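You operate a simulated robot arm through the tools that you are given. There is no shell and no other tool.

The job below is to be done with a simulated two-armed robot. You get a single attempt, and the scene is never put back.

Task
Turn the air dial to 8. Then take the green sample box and leave it on the small yellow tray. Then take the small white spool labelled "L-62" from the top of the sealer table and leave it on the long grey table top. Then fetch the grey glove box and set it in the round grey bin. Then put the red spool on the top of the middle belt away on the top of the set-up table. Then take the lid off the grease tub and lay it down on the top of the front belt. Then push the front lint drawer shut. Then put the small blue reel on the top of the front belt away on the fourth board from the bottom of the steel shelf. Then take the yellow spool and put it on the back of the mains cabinet. Then open the middle lint drawer. Keep to this order. Set down upright: small white spool, grey glove box, yellow spool.

The check looks at the end state, three seconds after you hand in, the way a careful person would. Anything else that was tipped, shoved, dropped, spilled or broken makes it a failure. A push-on lid holds only when it is set on centred and level and pressed home; a screw cap is set on level and turned clockwise until tight.

Robot
Two 6-joint arms with two-finger grippers on one trunk, on a base that drives. Base frame: it is fixed to the floor where the robot stands at the start and does not move with it; the origin is under the middle of the robot, x ahead of it, y to its left, z up. Units: m, rad, N and s.
The left shoulder is at the start at [0.03, 0.178, 0.913], the right one opposite. With the tool pointing down near the work surface each hand reaches from about 0.1 to 0.84 m from the robot's upright axis, wherever it stands, measured 20 degrees to its own side. Places, roughly: air dial [2.4, 0.1, 0.9]; back of the mains cabinet (13x30 cm) [-4.34, -2.34, 0.84]; fourth board of the steel shelf [6.6, -6.4, 1.3]; front lint drawer [-0.7, -1.4, 0.5]; grease tub [-0.25, -1.25, 0.75]; green sample box [2.75, -0.25, 0.75]; grey glove box [4.25, -2.25, 1]; long grey table top [2.7, 0, 0.8]; middle lint drawer [1, -3.3, 0.5]; red spool (7x7x6 cm) [0.8, -3.3, 0.6]; round grey bin (24x24x27 cm) [4.4, -2.4, 1]; small blue reel [-0.75, -1.75, 0.75]; small white spool [3.5, -1.5, 1]; small yellow tray (10x20x6 cm) [3.7, -1.9, 0.9]; top of the set-up table [-3.6, -0.9, 0.8]; yellow spool (5x5x6 cm) [-2.2, -0.4, 0.8]. Payload 2.54 kg a hand.
The TCP of each hand is the grasp point between the finger pads, 0.03 m short of the fingertips. In the tool frame z runs along the fingers and y along their closing line. Largest opening 0.116 m; the body of the gripper starts 0.095 m behind the TCP.
Orientation is that of the tool frame in the base frame, as [roll, pitch, yaw] about the fixed x, y, z axes, in that order (R = Rz(yaw) Ry(pitch) Rx(roll)). With the fingers straight down and closing along the base's y, the tool's x points along the base's -x, its y along +y and its z along -z.

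Tools
- The arms move only by the tool move_arm. It takes "left_rows", "right_rows" or both (then of equal length, played together; a hand with none holds still); each is one flat list of numbers, 7 for each row, row after row: the shift along the tool's x, y, z in units of 500 mm (1.0 is 500 mm), then the turn, a rotation vector about the tool's x, y, z in units of 90 degrees (1.0 is 90 degrees), then the gripper command, from -1 (shut) to 1 (fully open), values between in proportion. In form: [x, y, z, ax, ay, az, claw, x, y, z, ax, ay, az, claw, ...]. A call has 1 to 20 rows; each row is the pose to reach, as a shift and turn from the pose commanded when the call began, along the tool's axes at that moment. A call with a number of a shift or a turn outside -1 to 1 is refused whole. A row lasts 0.2 s, in which the tool goes at most 0.05 m and 0.15 rad; a call with a longer step from one row to the next is refused whole, and so is a gripper value outside its range. A pose out of reach is approached as far as the arm can. The call stops where the force on the tool passes 40 N (or 10 N more than at its start, if that is more) or the arm is blocked; 0.2 s more then pass. Each finger travels about 0.153 m/s and halts on what it meets, pressing with about 31 N; the grip force reading is that of the motor and also rises with nothing between the fingers. The clock runs only during rows and for 0.2 s after the last one: add rows that repeat a pose to give the fingers time. The reply holds the time, the measured pose of the TCP, the force on the tool along the base axes, the opening and the grip force, in the units named above and with some noise, with the torque about the TCP (base axes, N m) and any sound that the robot's microphone picked up, and new pictures: "views" is both (left out), scene, wrist or none (wrist: the cameras of the hands that moved).
- Cameras (640 x 400 px; columns grow to the right, rows downward): "scene" is now at [0.0624, -0.0181, 1.6349]; the picture's right is [-0.21, -0.98, 0.00], its down [-0.67, 0.15, -0.73] and it looks along [0.71, -0.16, -0.69] (base axes); focal length 250 px, centre (320, 200). "left" rides on the left gripper at [0.069, 0.015, -0.122] in its tool frame; the picture's right is [-0.21, 0.98, 0.00], its down [-0.83, -0.18, -0.53] and it looks along [-0.52, -0.11, 0.85] (tool axes); focal length 251 px, centre (320, 200). "right" rides on the right gripper at [0.069, -0.015, -0.122] in its tool frame; the picture's right is [0.21, 0.98, 0.00], its down [-0.83, 0.18, -0.53] and it looks along [-0.52, 0.11, 0.85] (tool axes); focal length 251 px, centre (320, 200). There is no depth. A picture from a camera that has moved, and an enlarged one, comes with that camera's place and axes in the base frame and with its lens. The place of the scene camera against the robot may be out by one fixed shift of up to 0.018 m in any direction.
- move_column(by): slides the trunk up (or, below 0, down) by that many m; the arms and the scene camera ride with it, the base frame stays. It gives what a move gives, with no picture.
- base_move(legs): drives the robot by 1 to 6 legs, each [ahead, left, turn to the left] in m, m and rad, along the robot's own axes; the way and the turn of a leg run together, so that a leg with both is an arc; at most 1.5 m and 3.142 rad a leg. The arms and the cameras ride along, it lands a little off, and it stops where it bumps. It gives what a move gives, and a new picture of the scene camera.
- aim_head(pan, tilt): turns the head with the scene camera to pan (to the left, within 2.496 rad either way) and tilt (down, from -0.506 to 1.204), counted from straight ahead of the robot. It gives what a move gives, and a new picture of the scene camera.
- enlarge(camera, box): a new picture of the part [left, top, right, bottom] of that camera's present view, enlarged. It takes no simulated time.
- sign_off(): hands the job in; it is judged then, once.

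Places have to be worked out from the pictures, the camera data and where the tool is seen. Open the grippers and draw the arms clear of the work before you hand the job in, unless the task says otherwise.

The tools are called as name(argument=value, ...) on one line, values as JSON. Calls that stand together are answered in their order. move_arm: Moves the arms, as the interface text tells. Its arguments: {"type":"object","properties":{"left_rows":{"type":"array","items":{"type":"number"}},"right_rows":{"type":"array","items":{"type":"number"}},"views":{"type":"string","enum":["both","scene","wrist","none"]}},"required":[]} The other tools are called the same way: move_column (by) slides the trunk up or down; base_move (legs) drives the base; aim_head (pan, tilt) turns the head that bears the scene camera; enlarge (camera, box) takes an enlarged picture of a part of a camera's view; sign_off () hands the job in.

At the start:

```text
t: 0.0
left_eef_pos: [0.5252, 0.1657, 1.0634]
left_tcp_rot: [3.141, 0.001, -3.14]
left_ft_force: [0.1, 0.8, 0.0]
left_ft_torque: [-0.01, -0.01, -0.01]
left_finger_gap: 0.1162
left_gripper_force: 0.1
right_eef_pos: [0.4759, -0.212, 1.1068]
right_tcp_rot: [3.141, 0.0, -3.14]
right_ft_force: [-0.4, 0.8, 0.5]
right_ft_torque: [-0.02, -0.02, 0.03]
right_finger_gap: 0.116
right_gripper_force: 0.1
trunk travel left (down, up): [-0.125, 0.415]
robot x, y, heading: [-0.0004, 0.0017, -0.001]
head pan, tilt: [-0.215, 0.756]
```

scene: 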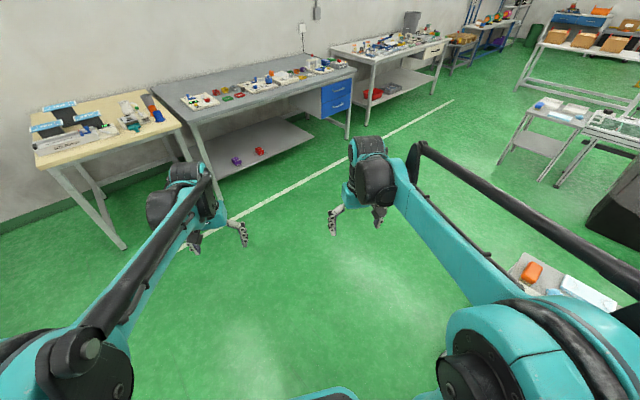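
right: 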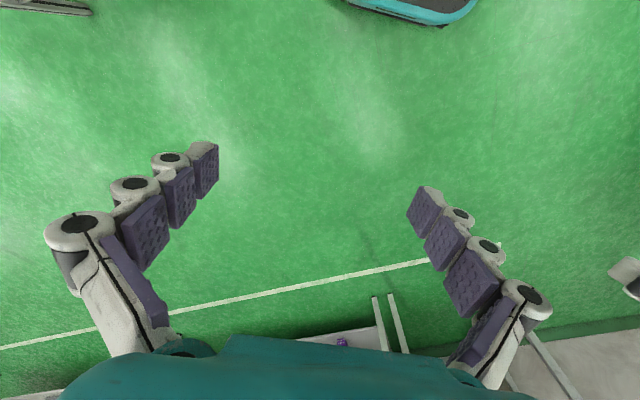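
left: 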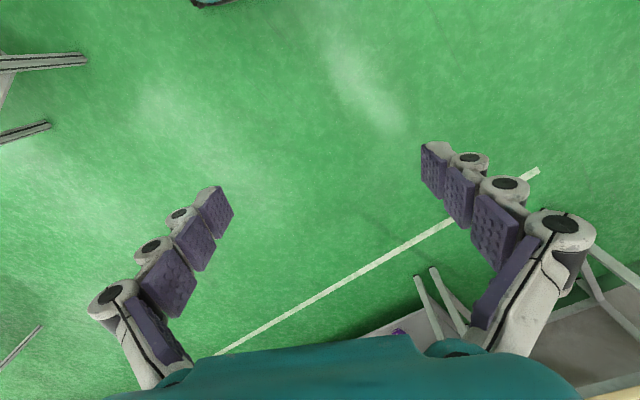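

I start by looking around: the scene shows a row of tables ahead. I enlarge the tables that hold the air dial and the green box.

enlarge(camera="scene", box=[150, 40, 370, 180])

enlarge(camera="scene", box=[320, 0, 540, 140])

enlarge(camera="scene", box=[0, 60, 220, 200])

```text
2.86 times, centred on (260, 110) of scene
camera zoom: at [0.0624, -0.0181, 1.6349], right [-0.21, -0.98, 0.0], down [-0.67, 0.15, -0.73], along [0.71, -0.16, -0.69], focal length 714 px, centre (491, 457)
```

zoom: 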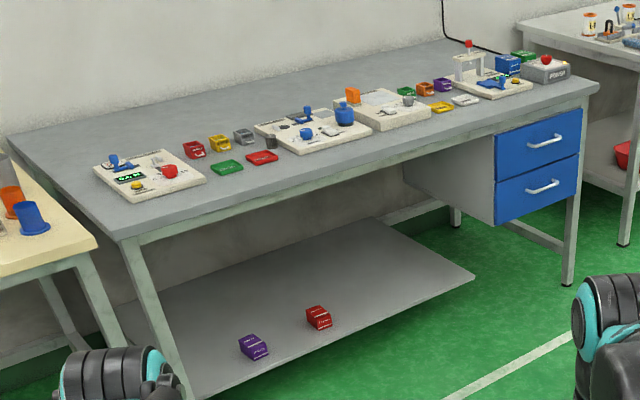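

```text
2.86 times, centred on (430, 70) of scene
camera zoom: at [0.0624, -0.0181, 1.6349], right [-0.21, -0.98, 0.0], down [-0.67, 0.15, -0.73], along [0.71, -0.16, -0.69], focal length 714 px, centre (6, 571)
```

zoom: 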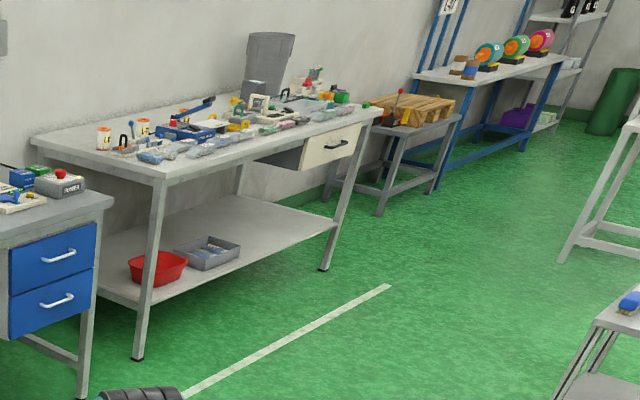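

```text
2.86 times, centred on (110, 130) of scene
camera zoom: at [0.0624, -0.0181, 1.6349], right [-0.21, -0.98, 0.0], down [-0.67, 0.15, -0.73], along [0.71, -0.16, -0.69], focal length 714 px, centre (920, 400)
```

zoom: 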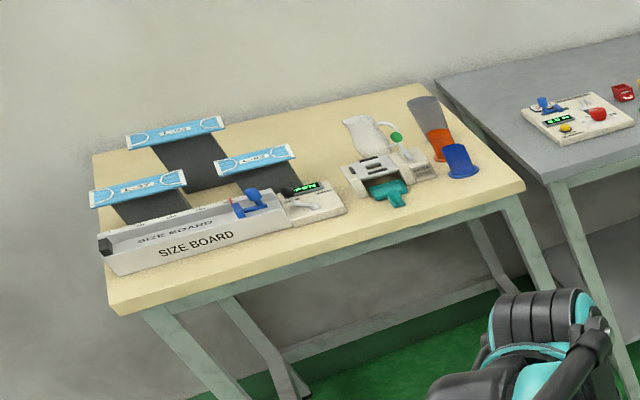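

The room's rows run at about 0.53 rad to my frame (table front edge from about (1.90, 0.53) to (2.82, -1.04)). I look around to the right and behind to learn the layout before driving.

aim_head(pan=-1.2, tilt=0.45)

aim_head(pan=-2.3, tilt=0.45)

aim_head(pan=2.3, tilt=0.45)

aim_head(pan=1.2, tilt=0.45)

```text
t: 1.3
left_eef_pos: [0.5268, 0.1654, 1.0633]
left_tcp_rot: [3.142, -0.001, 3.141]
left_ft_force: [-0.2, -0.2, 0.0]
left_ft_torque: [-0.01, -0.05, -0.02]
left_finger_gap: 0.1161
left_gripper_force: 0.2
right_eef_pos: [0.4763, -0.212, 1.1075]
right_tcp_rot: [3.141, -0.001, -3.14]
right_ft_force: [-0.2, 0.4, 0.5]
right_ft_torque: [-0.04, 0.0, 0.02]
right_finger_gap: 0.1159
right_gripper_force: 0.0
trunk travel left (down, up): [-0.125, 0.415]
robot x, y, heading: [-0.0018, 0.0004, 0.004]
head pan, tilt: [-1.201, 0.45]
camera scene: at [0.015, -0.0861, 1.6618], right [-0.93, -0.36, 0.0], down [-0.16, 0.41, -0.9], along [0.33, -0.84, -0.44], focal length 250 px, centre (320, 200)
```

scene: 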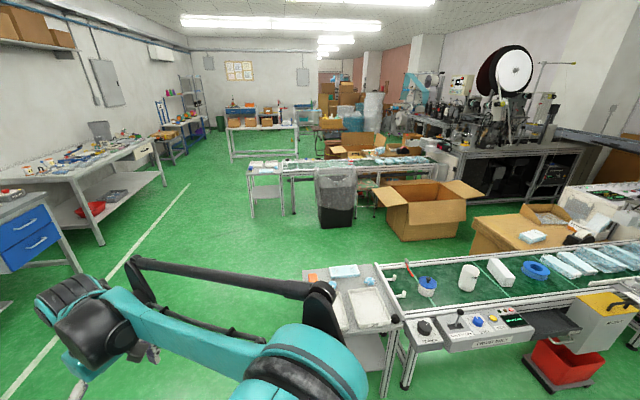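

```text
t: 2.6
left_eef_pos: [0.5268, 0.1655, 1.0633]
left_tcp_rot: [3.141, -0.001, -3.141]
left_ft_force: [-0.5, -0.8, 1.0]
left_ft_torque: [0.0, 0.04, 0.01]
left_finger_gap: 0.1159
left_gripper_force: 0.1
right_eef_pos: [0.4769, -0.2116, 1.1072]
right_tcp_rot: [-3.141, 0.0, 3.141]
right_ft_force: [-0.2, 0.0, 1.5]
right_ft_torque: [0.0, -0.03, 0.0]
right_finger_gap: 0.1159
right_gripper_force: 0.1
trunk travel left (down, up): [-0.125, 0.415]
robot x, y, heading: [0.0037, -0.0045, -0.0]
head pan, tilt: [-2.3, 0.45]
camera scene: at [-0.0795, -0.069, 1.6618], right [-0.75, 0.67, 0.0], down [0.29, 0.32, -0.9], along [-0.6, -0.67, -0.44], focal length 250 px, centre (320, 200)
```

scene: 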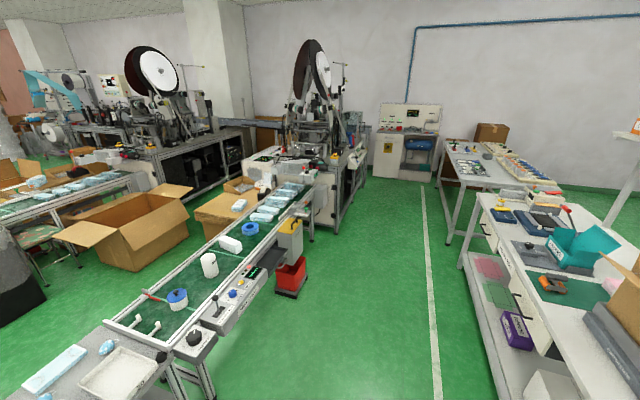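

```text
t: 6.3
left_eef_pos: [0.5261, 0.1653, 1.0639]
left_tcp_rot: [-3.141, 0.001, -3.141]
left_ft_force: [0.8, -0.3, 0.3]
left_ft_torque: [-0.02, -0.04, 0.01]
left_finger_gap: 0.1161
left_gripper_force: 0.1
right_eef_pos: [0.4767, -0.2124, 1.1081]
right_tcp_rot: [-3.141, 0.001, 3.141]
right_ft_force: [-0.6, 0.4, 0.1]
right_ft_torque: [-0.03, 0.02, 0.01]
right_finger_gap: 0.1162
right_gripper_force: 0.0
trunk travel left (down, up): [-0.125, 0.415]
robot x, y, heading: [0.0024, -0.0003, 0.0]
head pan, tilt: [2.3, 0.45]
camera scene: at [-0.0796, 0.0681, 1.6618], right [0.75, 0.67, 0.0], down [0.29, -0.32, -0.9], along [-0.6, 0.67, -0.44], focal length 250 px, centre (320, 200)
```

scene: 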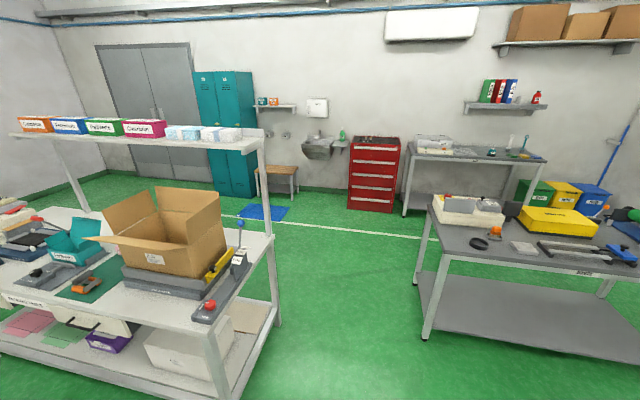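

```text
t: 7.6
left_eef_pos: [0.5257, 0.1635, 1.064]
left_tcp_rot: [-3.141, 0.001, 3.142]
left_ft_force: [-0.6, -0.8, -0.3]
left_ft_torque: [0.01, 0.01, -0.02]
left_finger_gap: 0.1159
left_gripper_force: 0.2
right_eef_pos: [0.477, -0.2107, 1.1064]
right_tcp_rot: [-3.142, -0.001, 3.141]
right_ft_force: [-0.2, -0.3, 0.5]
right_ft_torque: [0.02, -0.03, 0.02]
right_finger_gap: 0.1163
right_gripper_force: 0.0
trunk travel left (down, up): [-0.125, 0.415]
robot x, y, heading: [-0.0063, 0.0007, -0.003]
head pan, tilt: [1.201, 0.45]
camera scene: at [0.0148, 0.0853, 1.6618], right [0.93, -0.36, 0.0], down [-0.16, -0.41, -0.9], along [0.33, 0.84, -0.44], focal length 250 px, centre (320, 200)
```

scene: 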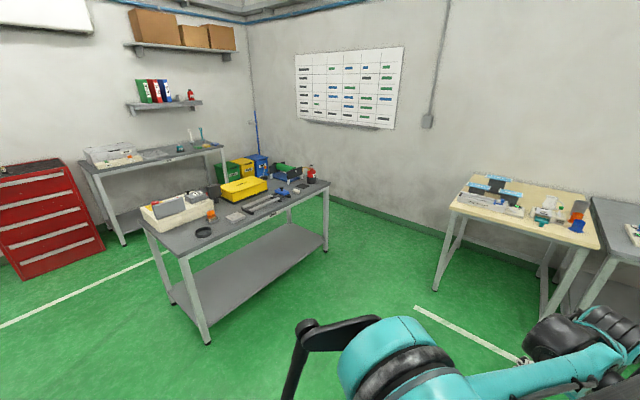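

The layout is clear: long grey table ahead, sealer table further to the right, belt machines on the right. I raise the trunk a little, point the head ahead, and drive to the long grey table at heading 0.53.

move_column(by=0.1)

aim_head(pan=0, tilt=0.75)

base_move(legs=[[0, 0, 0.53], [0.7, -0.55, 0], [0.5, -0.55, 0]])

```text
t: 8.9
left_eef_pos: [0.5268, 0.1649, 1.1646]
left_tcp_rot: [3.141, -0.002, 3.141]
left_ft_force: [-0.2, 0.5, 0.3]
left_ft_torque: [0.01, 0.0, 0.03]
left_finger_gap: 0.1159
left_gripper_force: 0.1
right_eef_pos: [0.4765, -0.212, 1.2078]
right_tcp_rot: [3.141, 0.0, 3.141]
right_ft_force: [-0.2, 0.9, -0.4]
right_ft_torque: [0.01, 0.02, 0.01]
right_finger_gap: 0.1158
right_gripper_force: 0.1
trunk travel left (down, up): [-0.225, 0.315]
robot x, y, heading: [0.0015, -0.0, -0.001]
head pan, tilt: [1.201, 0.45]
```

```text
t: 10.3
left_eef_pos: [0.5268, 0.1642, 1.1631]
left_tcp_rot: [3.141, -0.001, -3.141]
left_ft_force: [0.3, 0.2, 0.4]
left_ft_torque: [-0.03, 0.02, 0.02]
left_finger_gap: 0.116
left_gripper_force: 0.1
right_eef_pos: [0.4777, -0.2121, 1.2079]
right_tcp_rot: [-3.141, -0.002, 3.14]
right_ft_force: [-0.3, 0.9, 0.1]
right_ft_torque: [-0.01, -0.02, -0.01]
right_finger_gap: 0.1157
right_gripper_force: 0.0
trunk travel left (down, up): [-0.225, 0.315]
robot x, y, heading: [0.0006, 0.001, 0.002]
head pan, tilt: [0.0, 0.75]
camera scene: at [0.0646, -0.0003, 1.7354], right [0.0, -1.0, 0.0], down [-0.68, 0.0, -0.73], along [0.73, 0.0, -0.68], focal length 250 px, centre (320, 200)
```

scene: 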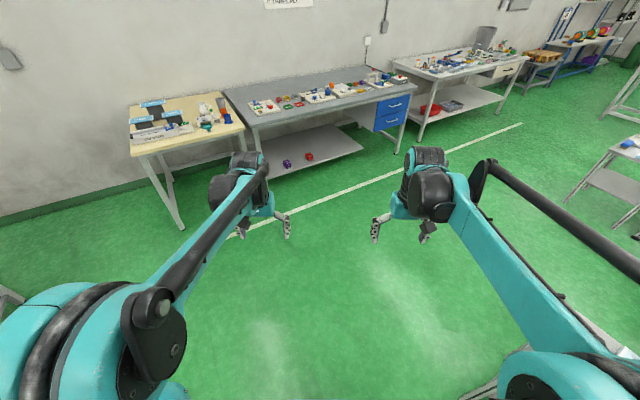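

```text
t: 20.1
left_eef_pos: [1.9617, 0.0443, 1.1638]
left_tcp_rot: [3.141, 0.0, -2.622]
left_ft_force: [-0.5, -0.3, -0.5]
left_ft_torque: [-0.01, 0.03, 0.0]
left_finger_gap: 0.116
left_gripper_force: 0.0
right_eef_pos: [2.1039, -0.3072, 1.2065]
right_tcp_rot: [3.141, 0.001, -2.622]
right_ft_force: [0.7, 0.3, -0.8]
right_ft_torque: [0.01, -0.01, 0.01]
right_finger_gap: 0.1158
right_gripper_force: 0.0
trunk travel left (down, up): [-0.225, 0.315]
robot x, y, heading: [1.5824, -0.3523, 0.522]
head pan, tilt: [0.0, 0.75]
camera scene: at [1.643, -0.3337, 1.7353], right [0.5, -0.87, 0.0], down [-0.59, -0.34, -0.73], along [0.63, 0.36, -0.68], focal length 250 px, centre (320, 200)
```

scene: 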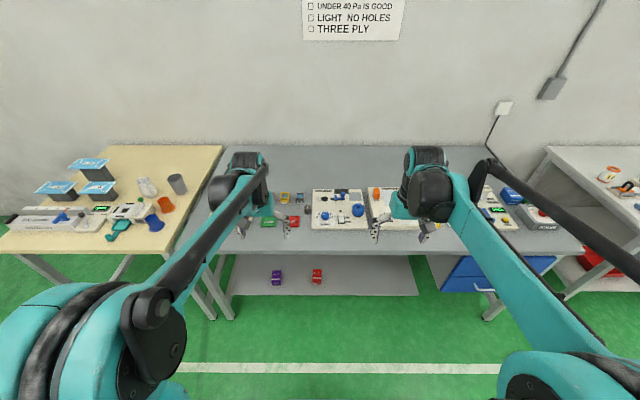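

The table is square to me now at heading 0.522. I enlarge the table top to find the dial and the green box.

enlarge(camera="scene", box=[200, 170, 420, 300])

enlarge(camera="scene", box=[360, 160, 600, 300])

enlarge(camera="right", box=[0, 0, 640, 400])

enlarge(camera="left", box=[0, 0, 640, 400])

```text
2.91 times, centred on (310, 235) of scene
camera zoom: at [1.643, -0.3337, 1.7353], right [0.5, -0.87, 0.0], down [-0.59, -0.34, -0.73], along [0.63, 0.36, -0.68], focal length 727 px, centre (349, 98)
```

zoom: 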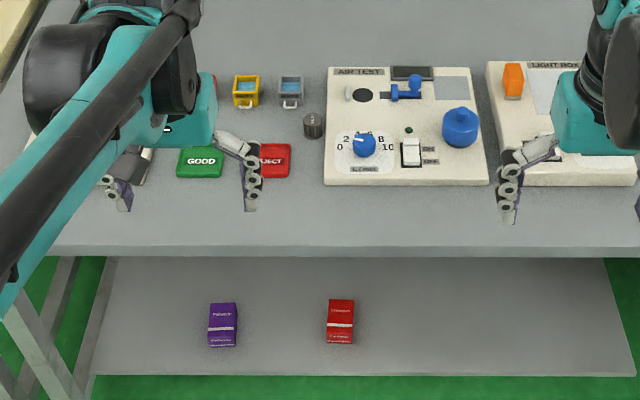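

```text
2.67 times, centred on (480, 230) of scene
camera zoom: at [1.643, -0.3337, 1.7353], right [0.5, -0.87, 0.0], down [-0.59, -0.34, -0.73], along [0.63, 0.36, -0.68], focal length 666 px, centre (-107, 120)
```

zoom: 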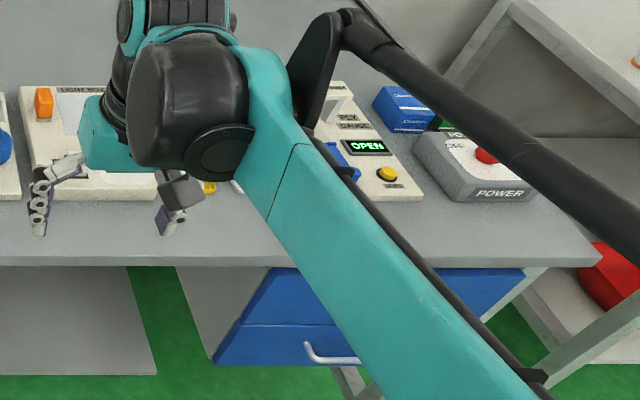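

```text
1.00 times, centred on (320, 200) of right (not enlarged: the box is as wide or as high as the picture)
camera zoom: at [2.0519, -0.3546, 1.3285], right [-0.67, 0.74, 0.0], down [0.63, 0.57, 0.53], along [0.4, 0.36, -0.85], focal length 251 px, centre (320, 200)
```

zoom: 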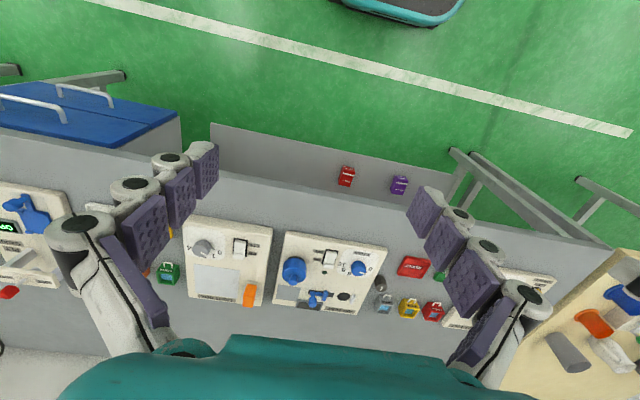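

```text
1.00 times, centred on (320, 200) of left (not enlarged: the box is as wide or as high as the picture)
camera zoom: at [1.8933, 0.0232, 1.2854], right [-0.3, 0.95, 0.0], down [0.81, 0.25, 0.53], along [0.51, 0.16, -0.85], focal length 251 px, centre (320, 200)
```

zoom: 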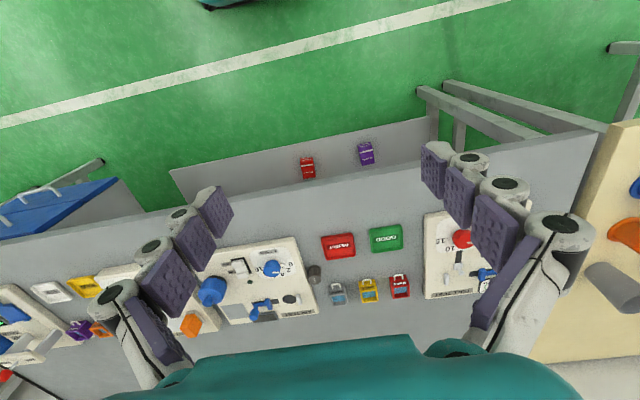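

The air dial is the blue knob on the "AIR TEST" board, and the small green box with a window sits right of the light box. I zoom in on the dial for its scale and pointer.

enlarge(camera="scene", box=[305, 205, 345, 235])

enlarge(camera="left", box=[220, 230, 340, 310])

enlarge(camera="right", box=[130, 200, 420, 330])

```text
13.33 times, centred on (325, 220) of scene
camera zoom: at [1.643, -0.3337, 1.7353], right [0.5, -0.87, 0.0], down [-0.59, -0.34, -0.73], along [0.63, 0.36, -0.68], focal length 3330 px, centre (253, -67)
```

zoom: 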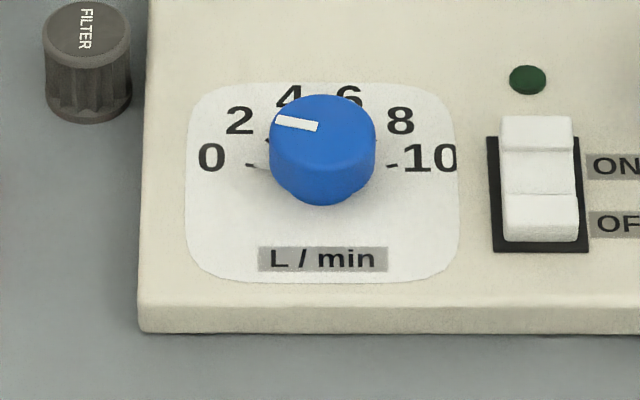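

```text
5.00 times, centred on (280, 270) of left
camera zoom: at [1.8933, 0.0232, 1.2854], right [-0.3, 0.95, 0.0], down [0.81, 0.25, 0.53], along [0.51, 0.16, -0.85], focal length 1257 px, centre (520, -150)
```

zoom: 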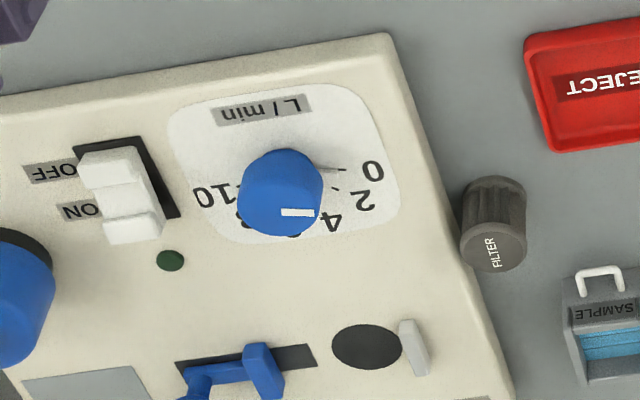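

```text
2.21 times, centred on (275, 265) of right
camera zoom: at [2.0519, -0.3546, 1.3285], right [-0.67, 0.74, 0.0], down [0.63, 0.57, 0.53], along [0.4, 0.36, -0.85], focal length 555 px, centre (419, 57)
```

zoom: 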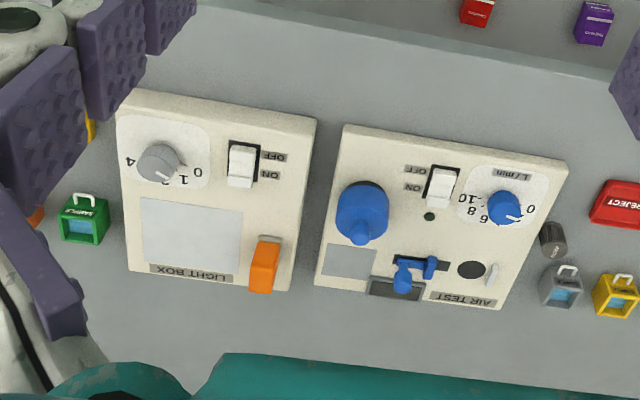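

The scale runs about 15° per unit, from 0 at the upper left to 10 at the upper right. The pointer is near 0, so 8 needs about 120° clockwise. I move closer so that the left hand can reach the dial and the right hand the green box.

base_move(legs=[[0, -0.3, 0], [0.31, 0, 0]])

enlarge(camera="left", box=[0, 0, 640, 400])

enlarge(camera="right", box=[0, 0, 640, 400])

```text
t: 23.9
left_eef_pos: [2.3893, -0.0732, 1.1628]
left_tcp_rot: [3.141, 0.0, -2.634]
left_ft_force: [-0.3, -0.4, -0.5]
left_ft_torque: [-0.01, 0.05, 0.02]
left_finger_gap: 0.116
left_gripper_force: 0.0
right_eef_pos: [2.5278, -0.4255, 1.207]
right_tcp_rot: [3.141, 0.0, -2.636]
right_ft_force: [0.8, -0.2, 0.0]
right_ft_torque: [-0.05, 0.04, 0.01]
right_finger_gap: 0.1161
right_gripper_force: 0.0
trunk travel left (down, up): [-0.225, 0.315]
robot x, y, heading: [2.008, -0.4717, 0.506]
head pan, tilt: [0.0, 0.75]
camera scene: at [2.0664, -0.4464, 1.7353], right [0.48, -0.87, 0.0], down [-0.6, -0.33, -0.73], along [0.64, 0.35, -0.68], focal length 250 px, centre (320, 200)
```

scene: 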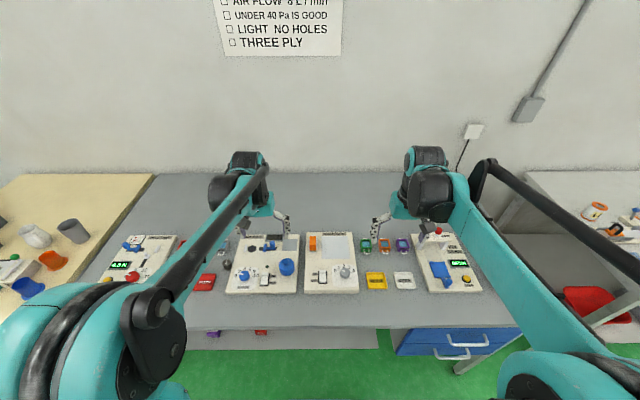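

```text
1.00 times, centred on (320, 200) of left (not enlarged: the box is as wide or as high as the picture)
camera zoom: at [2.321, -0.0929, 1.2852], right [-0.29, 0.96, 0.0], down [0.81, 0.24, 0.53], along [0.51, 0.15, -0.85], focal length 251 px, centre (320, 200)
```

zoom: 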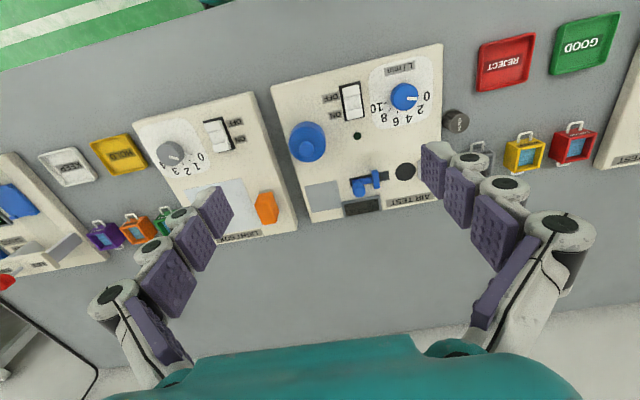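

```text
1.00 times, centred on (320, 200) of right (not enlarged: the box is as wide or as high as the picture)
camera zoom: at [2.4749, -0.4726, 1.3284], right [-0.66, 0.75, 0.0], down [0.63, 0.56, 0.53], along [0.4, 0.35, -0.85], focal length 251 px, centre (320, 200)
```

zoom: 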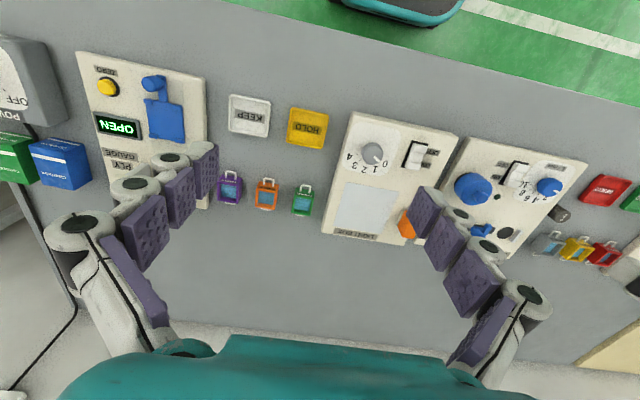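

Both hands are near the items. I zoom in on the dial and the small sample boxes from the new position to measure them.

enlarge(camera="scene", box=[220, 250, 270, 290])

enlarge(camera="left", box=[360, 40, 460, 140])

enlarge(camera="right", box=[200, 80, 400, 240])

enlarge(camera="scene", box=[340, 220, 420, 300])

```text
10.00 times, centred on (245, 270) of scene
camera zoom: at [2.0664, -0.4464, 1.7353], right [0.48, -0.87, 0.0], down [-0.6, -0.33, -0.73], along [0.64, 0.35, -0.68], focal length 2498 px, centre (1070, -500)
```

zoom: 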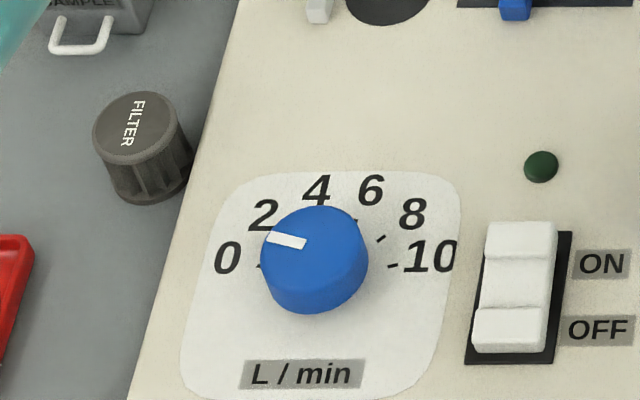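

```text
4.00 times, centred on (410, 90) of left
camera zoom: at [2.321, -0.0929, 1.2852], right [-0.29, 0.96, 0.0], down [0.81, 0.24, 0.53], along [0.51, 0.15, -0.85], focal length 1006 px, centre (-40, 640)
```

zoom: 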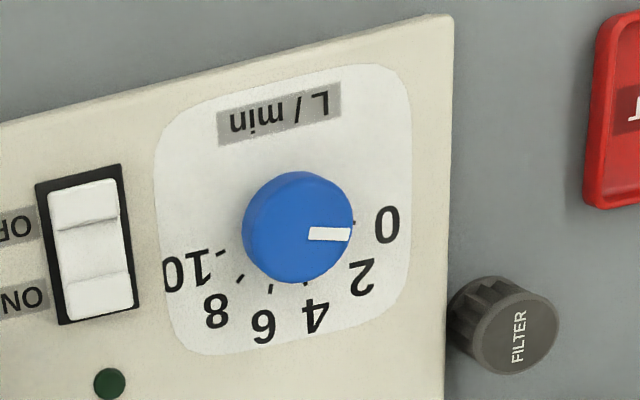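

```text
2.50 times, centred on (300, 160) of right
camera zoom: at [2.4749, -0.4726, 1.3284], right [-0.66, 0.75, 0.0], down [0.63, 0.56, 0.53], along [0.4, 0.35, -0.85], focal length 629 px, centre (370, 300)
```

zoom: 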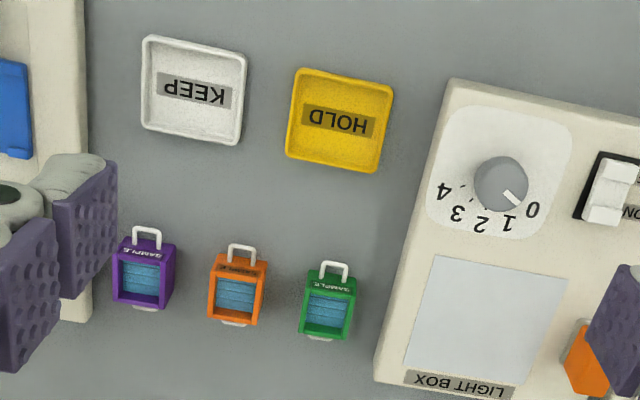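

```text
5.00 times, centred on (380, 260) of scene
camera zoom: at [2.0664, -0.4464, 1.7353], right [0.48, -0.87, 0.0], down [-0.6, -0.33, -0.73], along [0.64, 0.35, -0.68], focal length 1249 px, centre (20, -100)
```

zoom: 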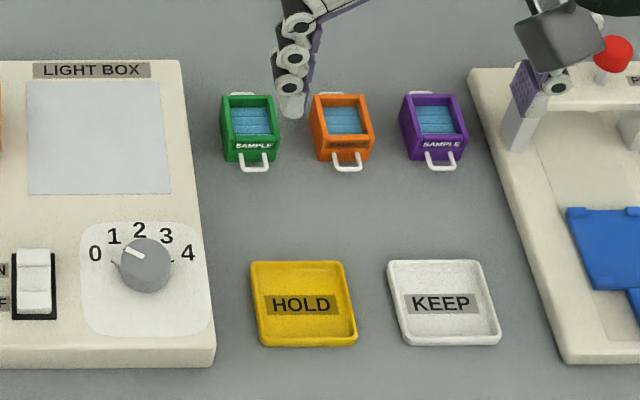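

The dial top is near (2.353, 0.058), at an estimated height of 0.855. I bring the left hand above it, turned 60° counter-clockwise and half closed, to check the alignment with the wrist camera.

move_arm(left_rows=[-0.008, 0.033, 0.03575, 0, 0, -0.0834, 0.8, -0.016, 0.066, 0.0715, 0, 0, -0.1667, 0.6, -0.024, 0.0989, 0.107, 0, 0, -0.25, 0.4, -0.032, 0.1319, 0.143, 0, 0, -0.3334, 0.2, -0.04, 0.1649, 0.179, 0, 0, -0.4167, 0.1, -0.048, 0.1979, 0.2145, 0, 0, -0.5, 0.1, -0.056, 0.2308, 0.25, 0, 0, -0.5834, 0.1, -0.064, 0.2638, 0.286, 0, 0, -0.6667, 0.1, -0.064, 0.2638, 0.286, 0, 0, -0.6667, 0.1], views="wrist")

```text
t: 25.9
left_eef_pos: [2.3519, 0.0577, 1.0194]
left_tcp_rot: [3.141, 0.0, -1.587]
left_ft_force: [0.6, -0.1, -0.3]
left_ft_torque: [0.03, -0.01, 0.02]
left_finger_gap: 0.0639
left_gripper_force: 0.0
right_eef_pos: [2.5278, -0.4271, 1.207]
right_tcp_rot: [-3.141, 0.0, -2.637]
right_ft_force: [0.3, 0.4, -0.4]
right_ft_torque: [0.02, -0.03, 0.01]
right_finger_gap: 0.1163
right_gripper_force: 0.0
trunk travel left (down, up): [-0.225, 0.315]
robot x, y, heading: [2.0048, -0.473, 0.501]
head pan, tilt: [0.0, 0.75]
camera left: at [2.3372, -0.0109, 1.1407], right [-0.97, 0.23, 0.0], down [0.19, 0.82, 0.53], along [0.12, 0.52, -0.85], focal length 251 px, centre (320, 200)
```

left: 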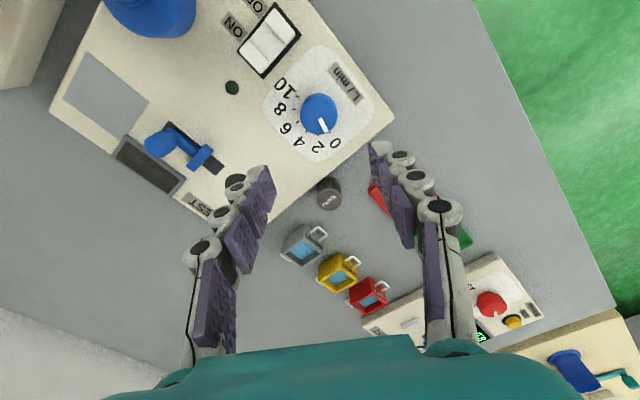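

Two wrist views put the knob top at a height near 0.89 and at about (2.349, 0.044). I shift there and go down 5 cm to confirm with a third view.

move_arm(left_rows=[0.0136, 0.003, 0.05, 0, 0, 0, 0.1, 0.0272, 0.006, 0.1, 0, 0, 0, 0.1, 0.0272, 0.006, 0.1, 0, 0, 0, 0.1], views="wrist")

enlarge(camera="left", box=[240, 60, 400, 160])

```text
t: 26.7
left_eef_pos: [2.3487, 0.0458, 0.9686]
left_tcp_rot: [-3.141, 0.0, -1.589]
left_ft_force: [-0.2, -0.2, -0.7]
left_ft_torque: [0.02, 0.0, 0.01]
left_finger_gap: 0.0637
left_gripper_force: 0.1
right_eef_pos: [2.5269, -0.427, 1.2071]
right_tcp_rot: [-3.141, 0.0, -2.635]
right_ft_force: [0.3, -0.4, 0.7]
right_ft_torque: [0.04, -0.01, 0.01]
right_finger_gap: 0.1161
right_gripper_force: 0.1
trunk travel left (down, up): [-0.225, 0.315]
robot x, y, heading: [2.0113, -0.4727, 0.507]
head pan, tilt: [0.0, 0.75]
camera left: at [2.333, -0.0232, 1.0917], right [-0.97, 0.23, 0.0], down [0.2, 0.82, 0.53], along [0.12, 0.52, -0.85], focal length 251 px, centre (320, 200)
```

left: 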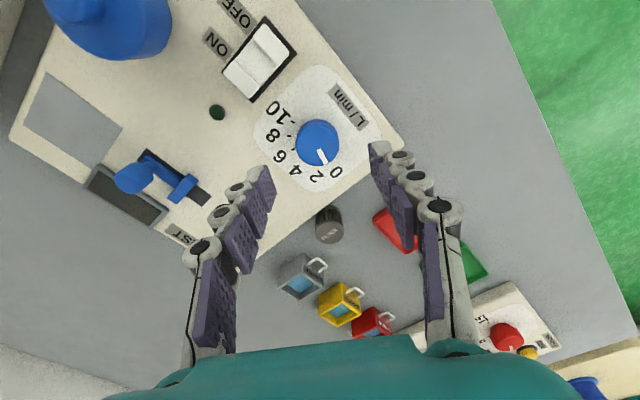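

```text
4.00 times, centred on (320, 110) of left
camera zoom: at [2.333, -0.0232, 1.0917], right [-0.97, 0.23, 0.0], down [0.2, 0.82, 0.53], along [0.12, 0.52, -0.85], focal length 1006 px, centre (320, 560)
```

zoom: 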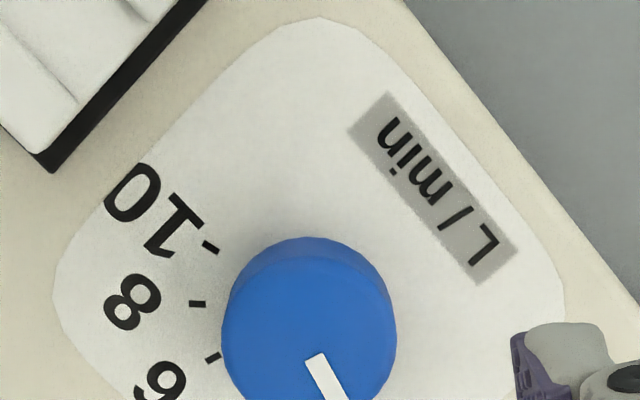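

The third view gives a knob top near 0.887. I go down in small steps and use the scene camera to check the fingertip height against the knob.

move_arm(left_rows=[-0.004, -0.001, 0.034, 0, 0, 0, 0.1, -0.008, -0.002, 0.068, 0, 0, 0, 0.1, -0.008, -0.002, 0.068, 0, 0, 0, 0.1], views="both")

enlarge(camera="scene", box=[220, 240, 280, 290])

enlarge(camera="left", box=[240, 80, 400, 200])

```text
t: 27.5
left_eef_pos: [2.35, 0.0493, 0.9369]
left_tcp_rot: [-3.141, 0.0, -1.588]
left_ft_force: [0.6, -0.9, -0.4]
left_ft_torque: [0.01, 0.01, 0.01]
left_finger_gap: 0.0636
left_gripper_force: 0.1
right_eef_pos: [2.5258, -0.4264, 1.2066]
right_tcp_rot: [-3.141, 0.001, -2.636]
right_ft_force: [0.5, 0.0, -0.5]
right_ft_torque: [0.0, 0.02, 0.03]
right_finger_gap: 0.1161
right_gripper_force: 0.1
trunk travel left (down, up): [-0.225, 0.315]
robot x, y, heading: [2.0099, -0.4725, 0.509]
head pan, tilt: [0.0, 0.75]
camera scene: at [2.0653, -0.4471, 1.7354], right [0.48, -0.87, 0.0], down [-0.6, -0.33, -0.73], along [0.64, 0.35, -0.68], focal length 250 px, centre (320, 200)
camera left: at [2.3335, -0.0198, 1.0597], right [-0.97, 0.23, 0.0], down [0.2, 0.82, 0.53], along [0.12, 0.52, -0.85], focal length 251 px, centre (320, 200)
```

scene: 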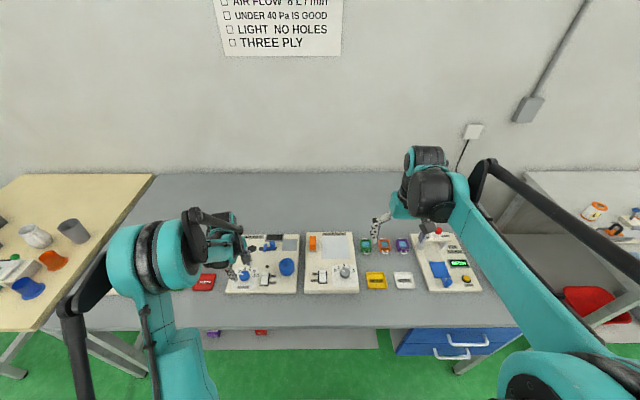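
left: 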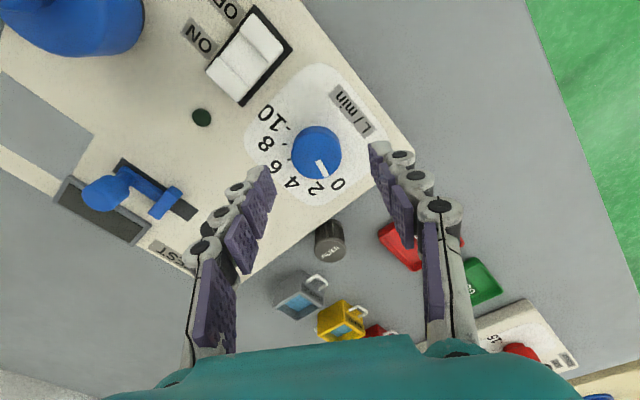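

```text
8.00 times, centred on (250, 265) of scene
camera zoom: at [2.0653, -0.4471, 1.7354], right [0.48, -0.87, 0.0], down [-0.6, -0.33, -0.73], along [0.64, 0.35, -0.68], focal length 1998 px, centre (880, -320)
```

zoom: 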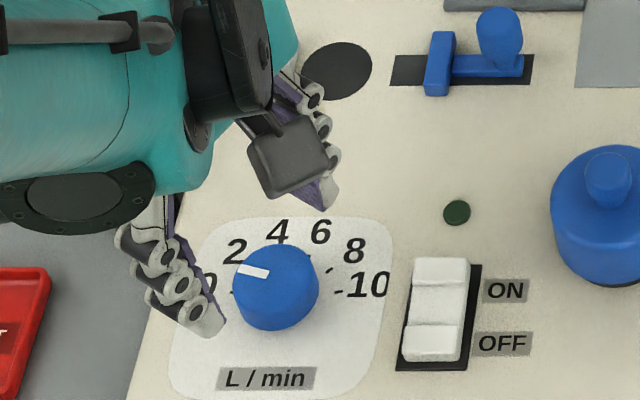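

```text
3.33 times, centred on (320, 140) of left
camera zoom: at [2.3335, -0.0198, 1.0597], right [-0.97, 0.23, 0.0], down [0.2, 0.82, 0.53], along [0.12, 0.52, -0.85], focal length 838 px, centre (320, 400)
```

zoom: 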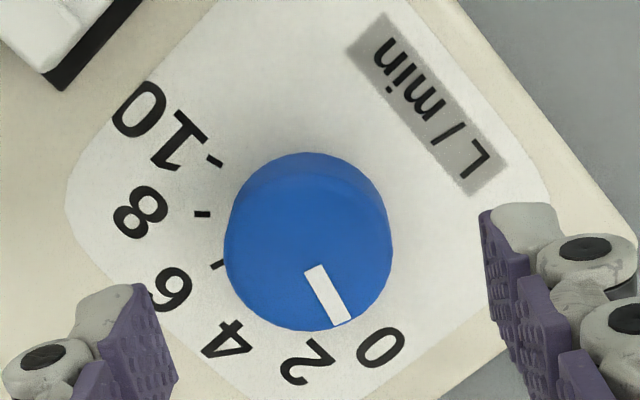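

The knob top appears to be near 0.893, and the scene camera is offset about 13 mm to its left. I lower the fingertips to about 0.875 around the knob, watching the force.

move_arm(left_rows=[0.0052, -0.004, 0.02, 0, 0, 0, 0.1, 0.0052, -0.004, 0.04, 0, 0, 0, 0.1, 0.0052, -0.004, 0.064, 0, 0, 0, 0.1, 0.0052, -0.004, 0.064, 0, 0, 0, 0.1], views="both")

enlarge(camera="scene", box=[220, 240, 280, 290])

enlarge(camera="left", box=[240, 100, 400, 220])

```text
t: 28.5
left_eef_pos: [2.3519, 0.046, 0.9036]
left_tcp_rot: [3.141, 0.0, -1.588]
left_ft_force: [0.8, -0.8, -0.2]
left_ft_torque: [0.01, 0.01, -0.02]
left_finger_gap: 0.0639
left_gripper_force: 0.1
right_eef_pos: [2.5272, -0.4264, 1.2065]
right_tcp_rot: [3.141, 0.001, -2.636]
right_ft_force: [0.3, -0.8, -0.7]
right_ft_torque: [0.01, -0.01, -0.03]
right_finger_gap: 0.116
right_gripper_force: 0.1
trunk travel left (down, up): [-0.225, 0.315]
robot x, y, heading: [2.0094, -0.4745, 0.505]
head pan, tilt: [0.0, 0.75]
camera scene: at [2.0651, -0.4472, 1.7354], right [0.48, -0.87, 0.0], down [-0.6, -0.33, -0.73], along [0.64, 0.35, -0.68], focal length 250 px, centre (320, 200)
camera left: at [2.3361, -0.0232, 1.0264], right [-0.97, 0.23, 0.0], down [0.2, 0.82, 0.53], along [0.12, 0.52, -0.85], focal length 251 px, centre (320, 200)
```

scene: 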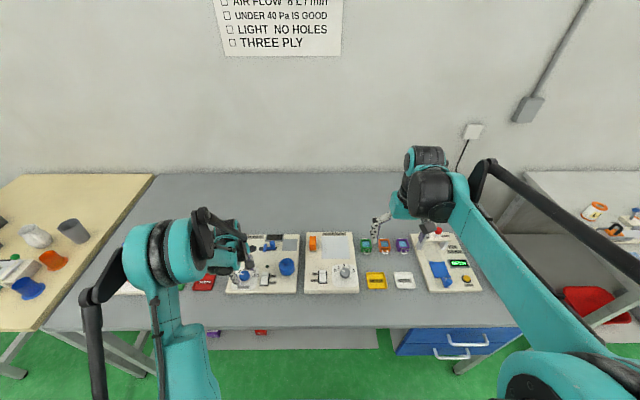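
left: 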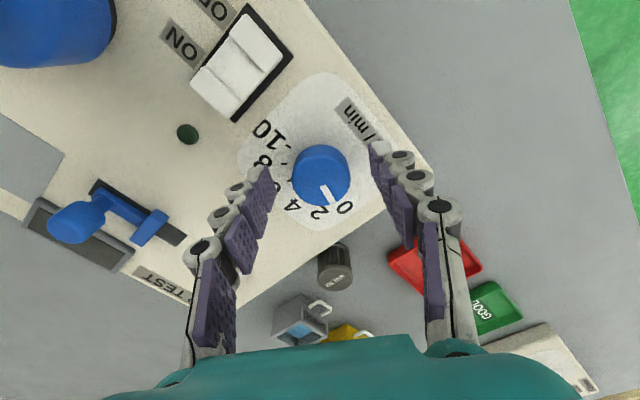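

```text
8.00 times, centred on (250, 265) of scene
camera zoom: at [2.0651, -0.4472, 1.7354], right [0.48, -0.87, 0.0], down [-0.6, -0.33, -0.73], along [0.64, 0.35, -0.68], focal length 1998 px, centre (880, -320)
```

zoom: 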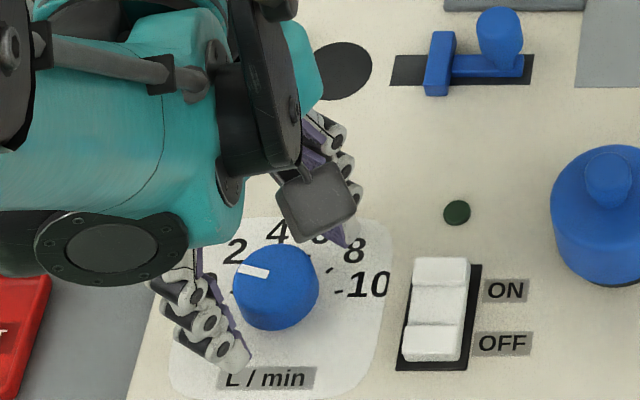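

```text
3.33 times, centred on (320, 160) of left
camera zoom: at [2.3361, -0.0232, 1.0264], right [-0.97, 0.23, 0.0], down [0.2, 0.82, 0.53], along [0.12, 0.52, -0.85], focal length 838 px, centre (320, 333)
```

zoom: 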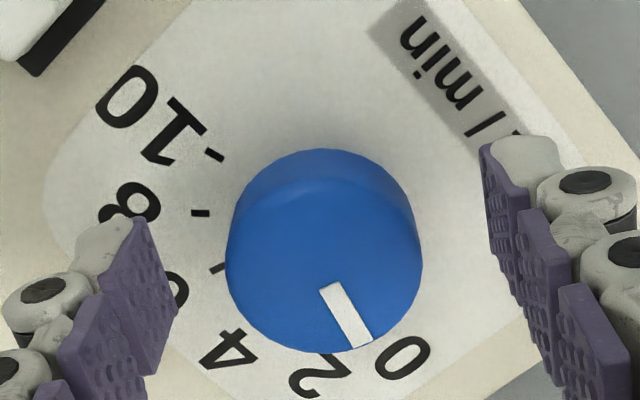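

The fingers straddle the knob well: top at 0.892 and about 36 mm wide. I close the left gripper on it.

move_arm(left_rows=[0, 0, 0, 0, 0, 0, -0.2, 0, 0, 0, 0, 0, 0, -0.6, 0, 0, 0, 0, 0, 0, -0.6, 0, 0, 0, 0, 0, 0, -0.6], views="both")

enlarge(camera="left", box=[240, 100, 400, 220])

enlarge(camera="scene", box=[220, 240, 280, 290])

```text
t: 29.5
left_eef_pos: [2.3529, 0.0464, 0.9046]
left_tcp_rot: [3.141, -0.001, -1.588]
left_ft_force: [1.4, 0.8, 1.8]
left_ft_torque: [0.03, 0.01, -0.01]
left_finger_gap: 0.0363
left_gripper_force: 44.9
right_eef_pos: [2.527, -0.4268, 1.2074]
right_tcp_rot: [-3.141, -0.002, -2.636]
right_ft_force: [0.4, -0.8, 0.6]
right_ft_torque: [0.02, 0.0, 0.0]
right_finger_gap: 0.1159
right_gripper_force: 0.1
trunk travel left (down, up): [-0.225, 0.315]
robot x, y, heading: [2.01, -0.4748, 0.505]
head pan, tilt: [0.0, 0.75]
camera scene: at [2.0656, -0.4468, 1.7353], right [0.48, -0.87, 0.0], down [-0.6, -0.33, -0.73], along [0.64, 0.35, -0.68], focal length 250 px, centre (320, 200)
camera left: at [2.3365, -0.0229, 1.0263], right [-0.97, 0.23, 0.0], down [0.2, 0.82, 0.53], along [0.12, 0.52, -0.85], focal length 251 px, centre (320, 200)
```

scene: 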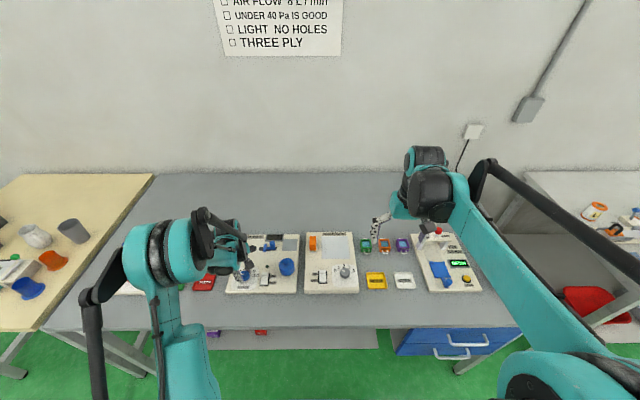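
left: 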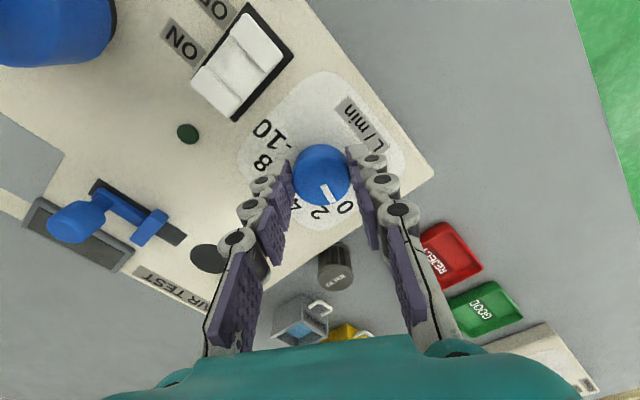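

```text
3.33 times, centred on (320, 160) of left
camera zoom: at [2.3365, -0.0229, 1.0263], right [-0.97, 0.23, 0.0], down [0.2, 0.82, 0.53], along [0.12, 0.52, -0.85], focal length 838 px, centre (320, 333)
```

zoom: 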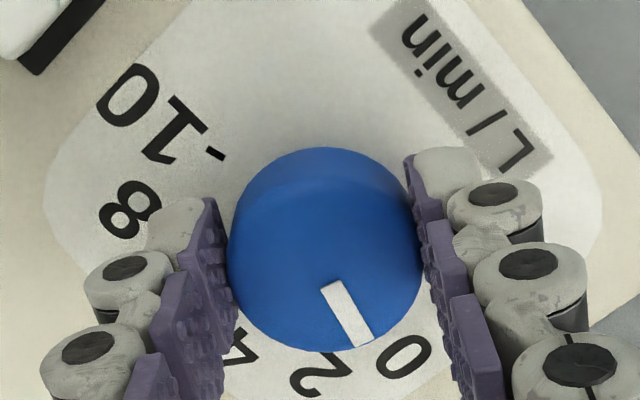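

```text
8.00 times, centred on (250, 265) of scene
camera zoom: at [2.0656, -0.4468, 1.7353], right [0.48, -0.87, 0.0], down [-0.6, -0.33, -0.73], along [0.64, 0.35, -0.68], focal length 1998 px, centre (880, -320)
```

zoom: 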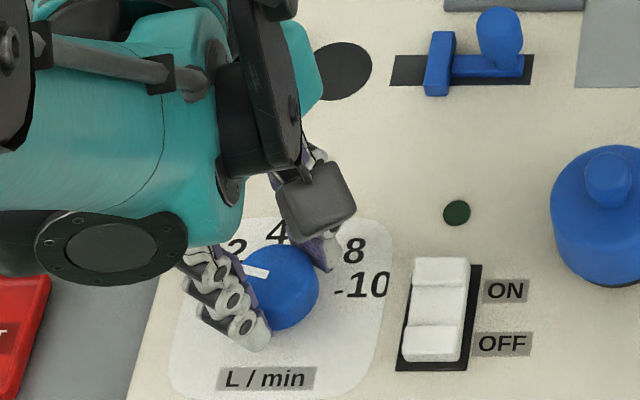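

The knob is gripped with the pointer at the 0 tick; from the pictures, 8 sits 120° clockwise. I turn the first 60° clockwise (positive about the tool's z).

move_arm(left_rows=[0, 0, 0, 0, 0, 0.0834, -0.6, 0, 0, 0, 0, 0, 0.1667, -0.6, 0, 0, 0, 0, 0, 0.25, -0.6, 0, 0, 0, 0, 0, 0.3334, -0.6, 0, 0, 0, 0, 0, 0.4167, -0.6, 0, 0, 0, 0, 0, 0.5, -0.6, 0, 0, 0, 0, 0, 0.5834, -0.6, 0, 0, 0, 0, 0, 0.6667, -0.6, 0, 0, 0, 0, 0, 0.6667, -0.6], views="wrist")

enlarge(camera="left", box=[240, 100, 400, 220])

```text
t: 31.5
left_eef_pos: [2.3479, 0.0484, 0.9038]
left_tcp_rot: [3.141, -0.003, -2.635]
left_ft_force: [-22.5, 9.2, -18.7]
left_ft_torque: [0.28, 0.87, 0.07]
left_finger_gap: 0.036
left_gripper_force: 45.0
right_eef_pos: [2.5261, -0.424, 1.2073]
right_tcp_rot: [-3.139, 0.001, -2.633]
right_ft_force: [0.9, 0.0, -0.2]
right_ft_torque: [0.01, -0.01, 0.02]
right_finger_gap: 0.1159
right_gripper_force: 0.0
trunk travel left (down, up): [-0.225, 0.315]
robot x, y, heading: [2.0047, -0.469, 0.505]
head pan, tilt: [0.0, 0.75]
camera left: at [2.2816, 0.028, 1.0265], right [-0.29, 0.96, 0.0], down [0.81, 0.24, 0.53], along [0.51, 0.15, -0.85], focal length 251 px, centre (320, 200)
```

left: 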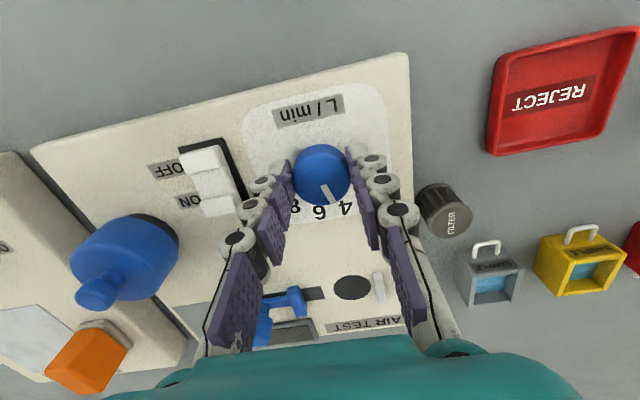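

```text
3.33 times, centred on (320, 160) of left
camera zoom: at [2.2816, 0.028, 1.0265], right [-0.29, 0.96, 0.0], down [0.81, 0.24, 0.53], along [0.51, 0.15, -0.85], focal length 838 px, centre (320, 333)
```

zoom: 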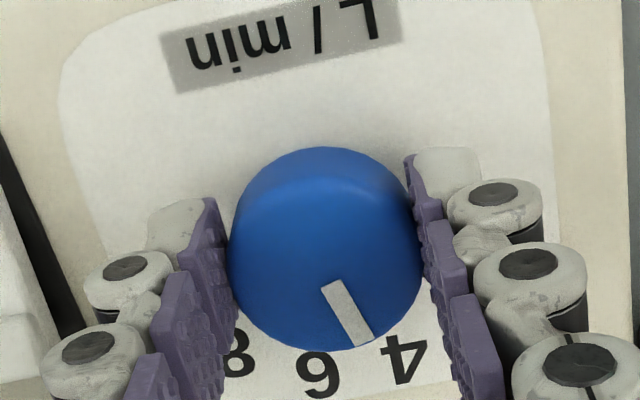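

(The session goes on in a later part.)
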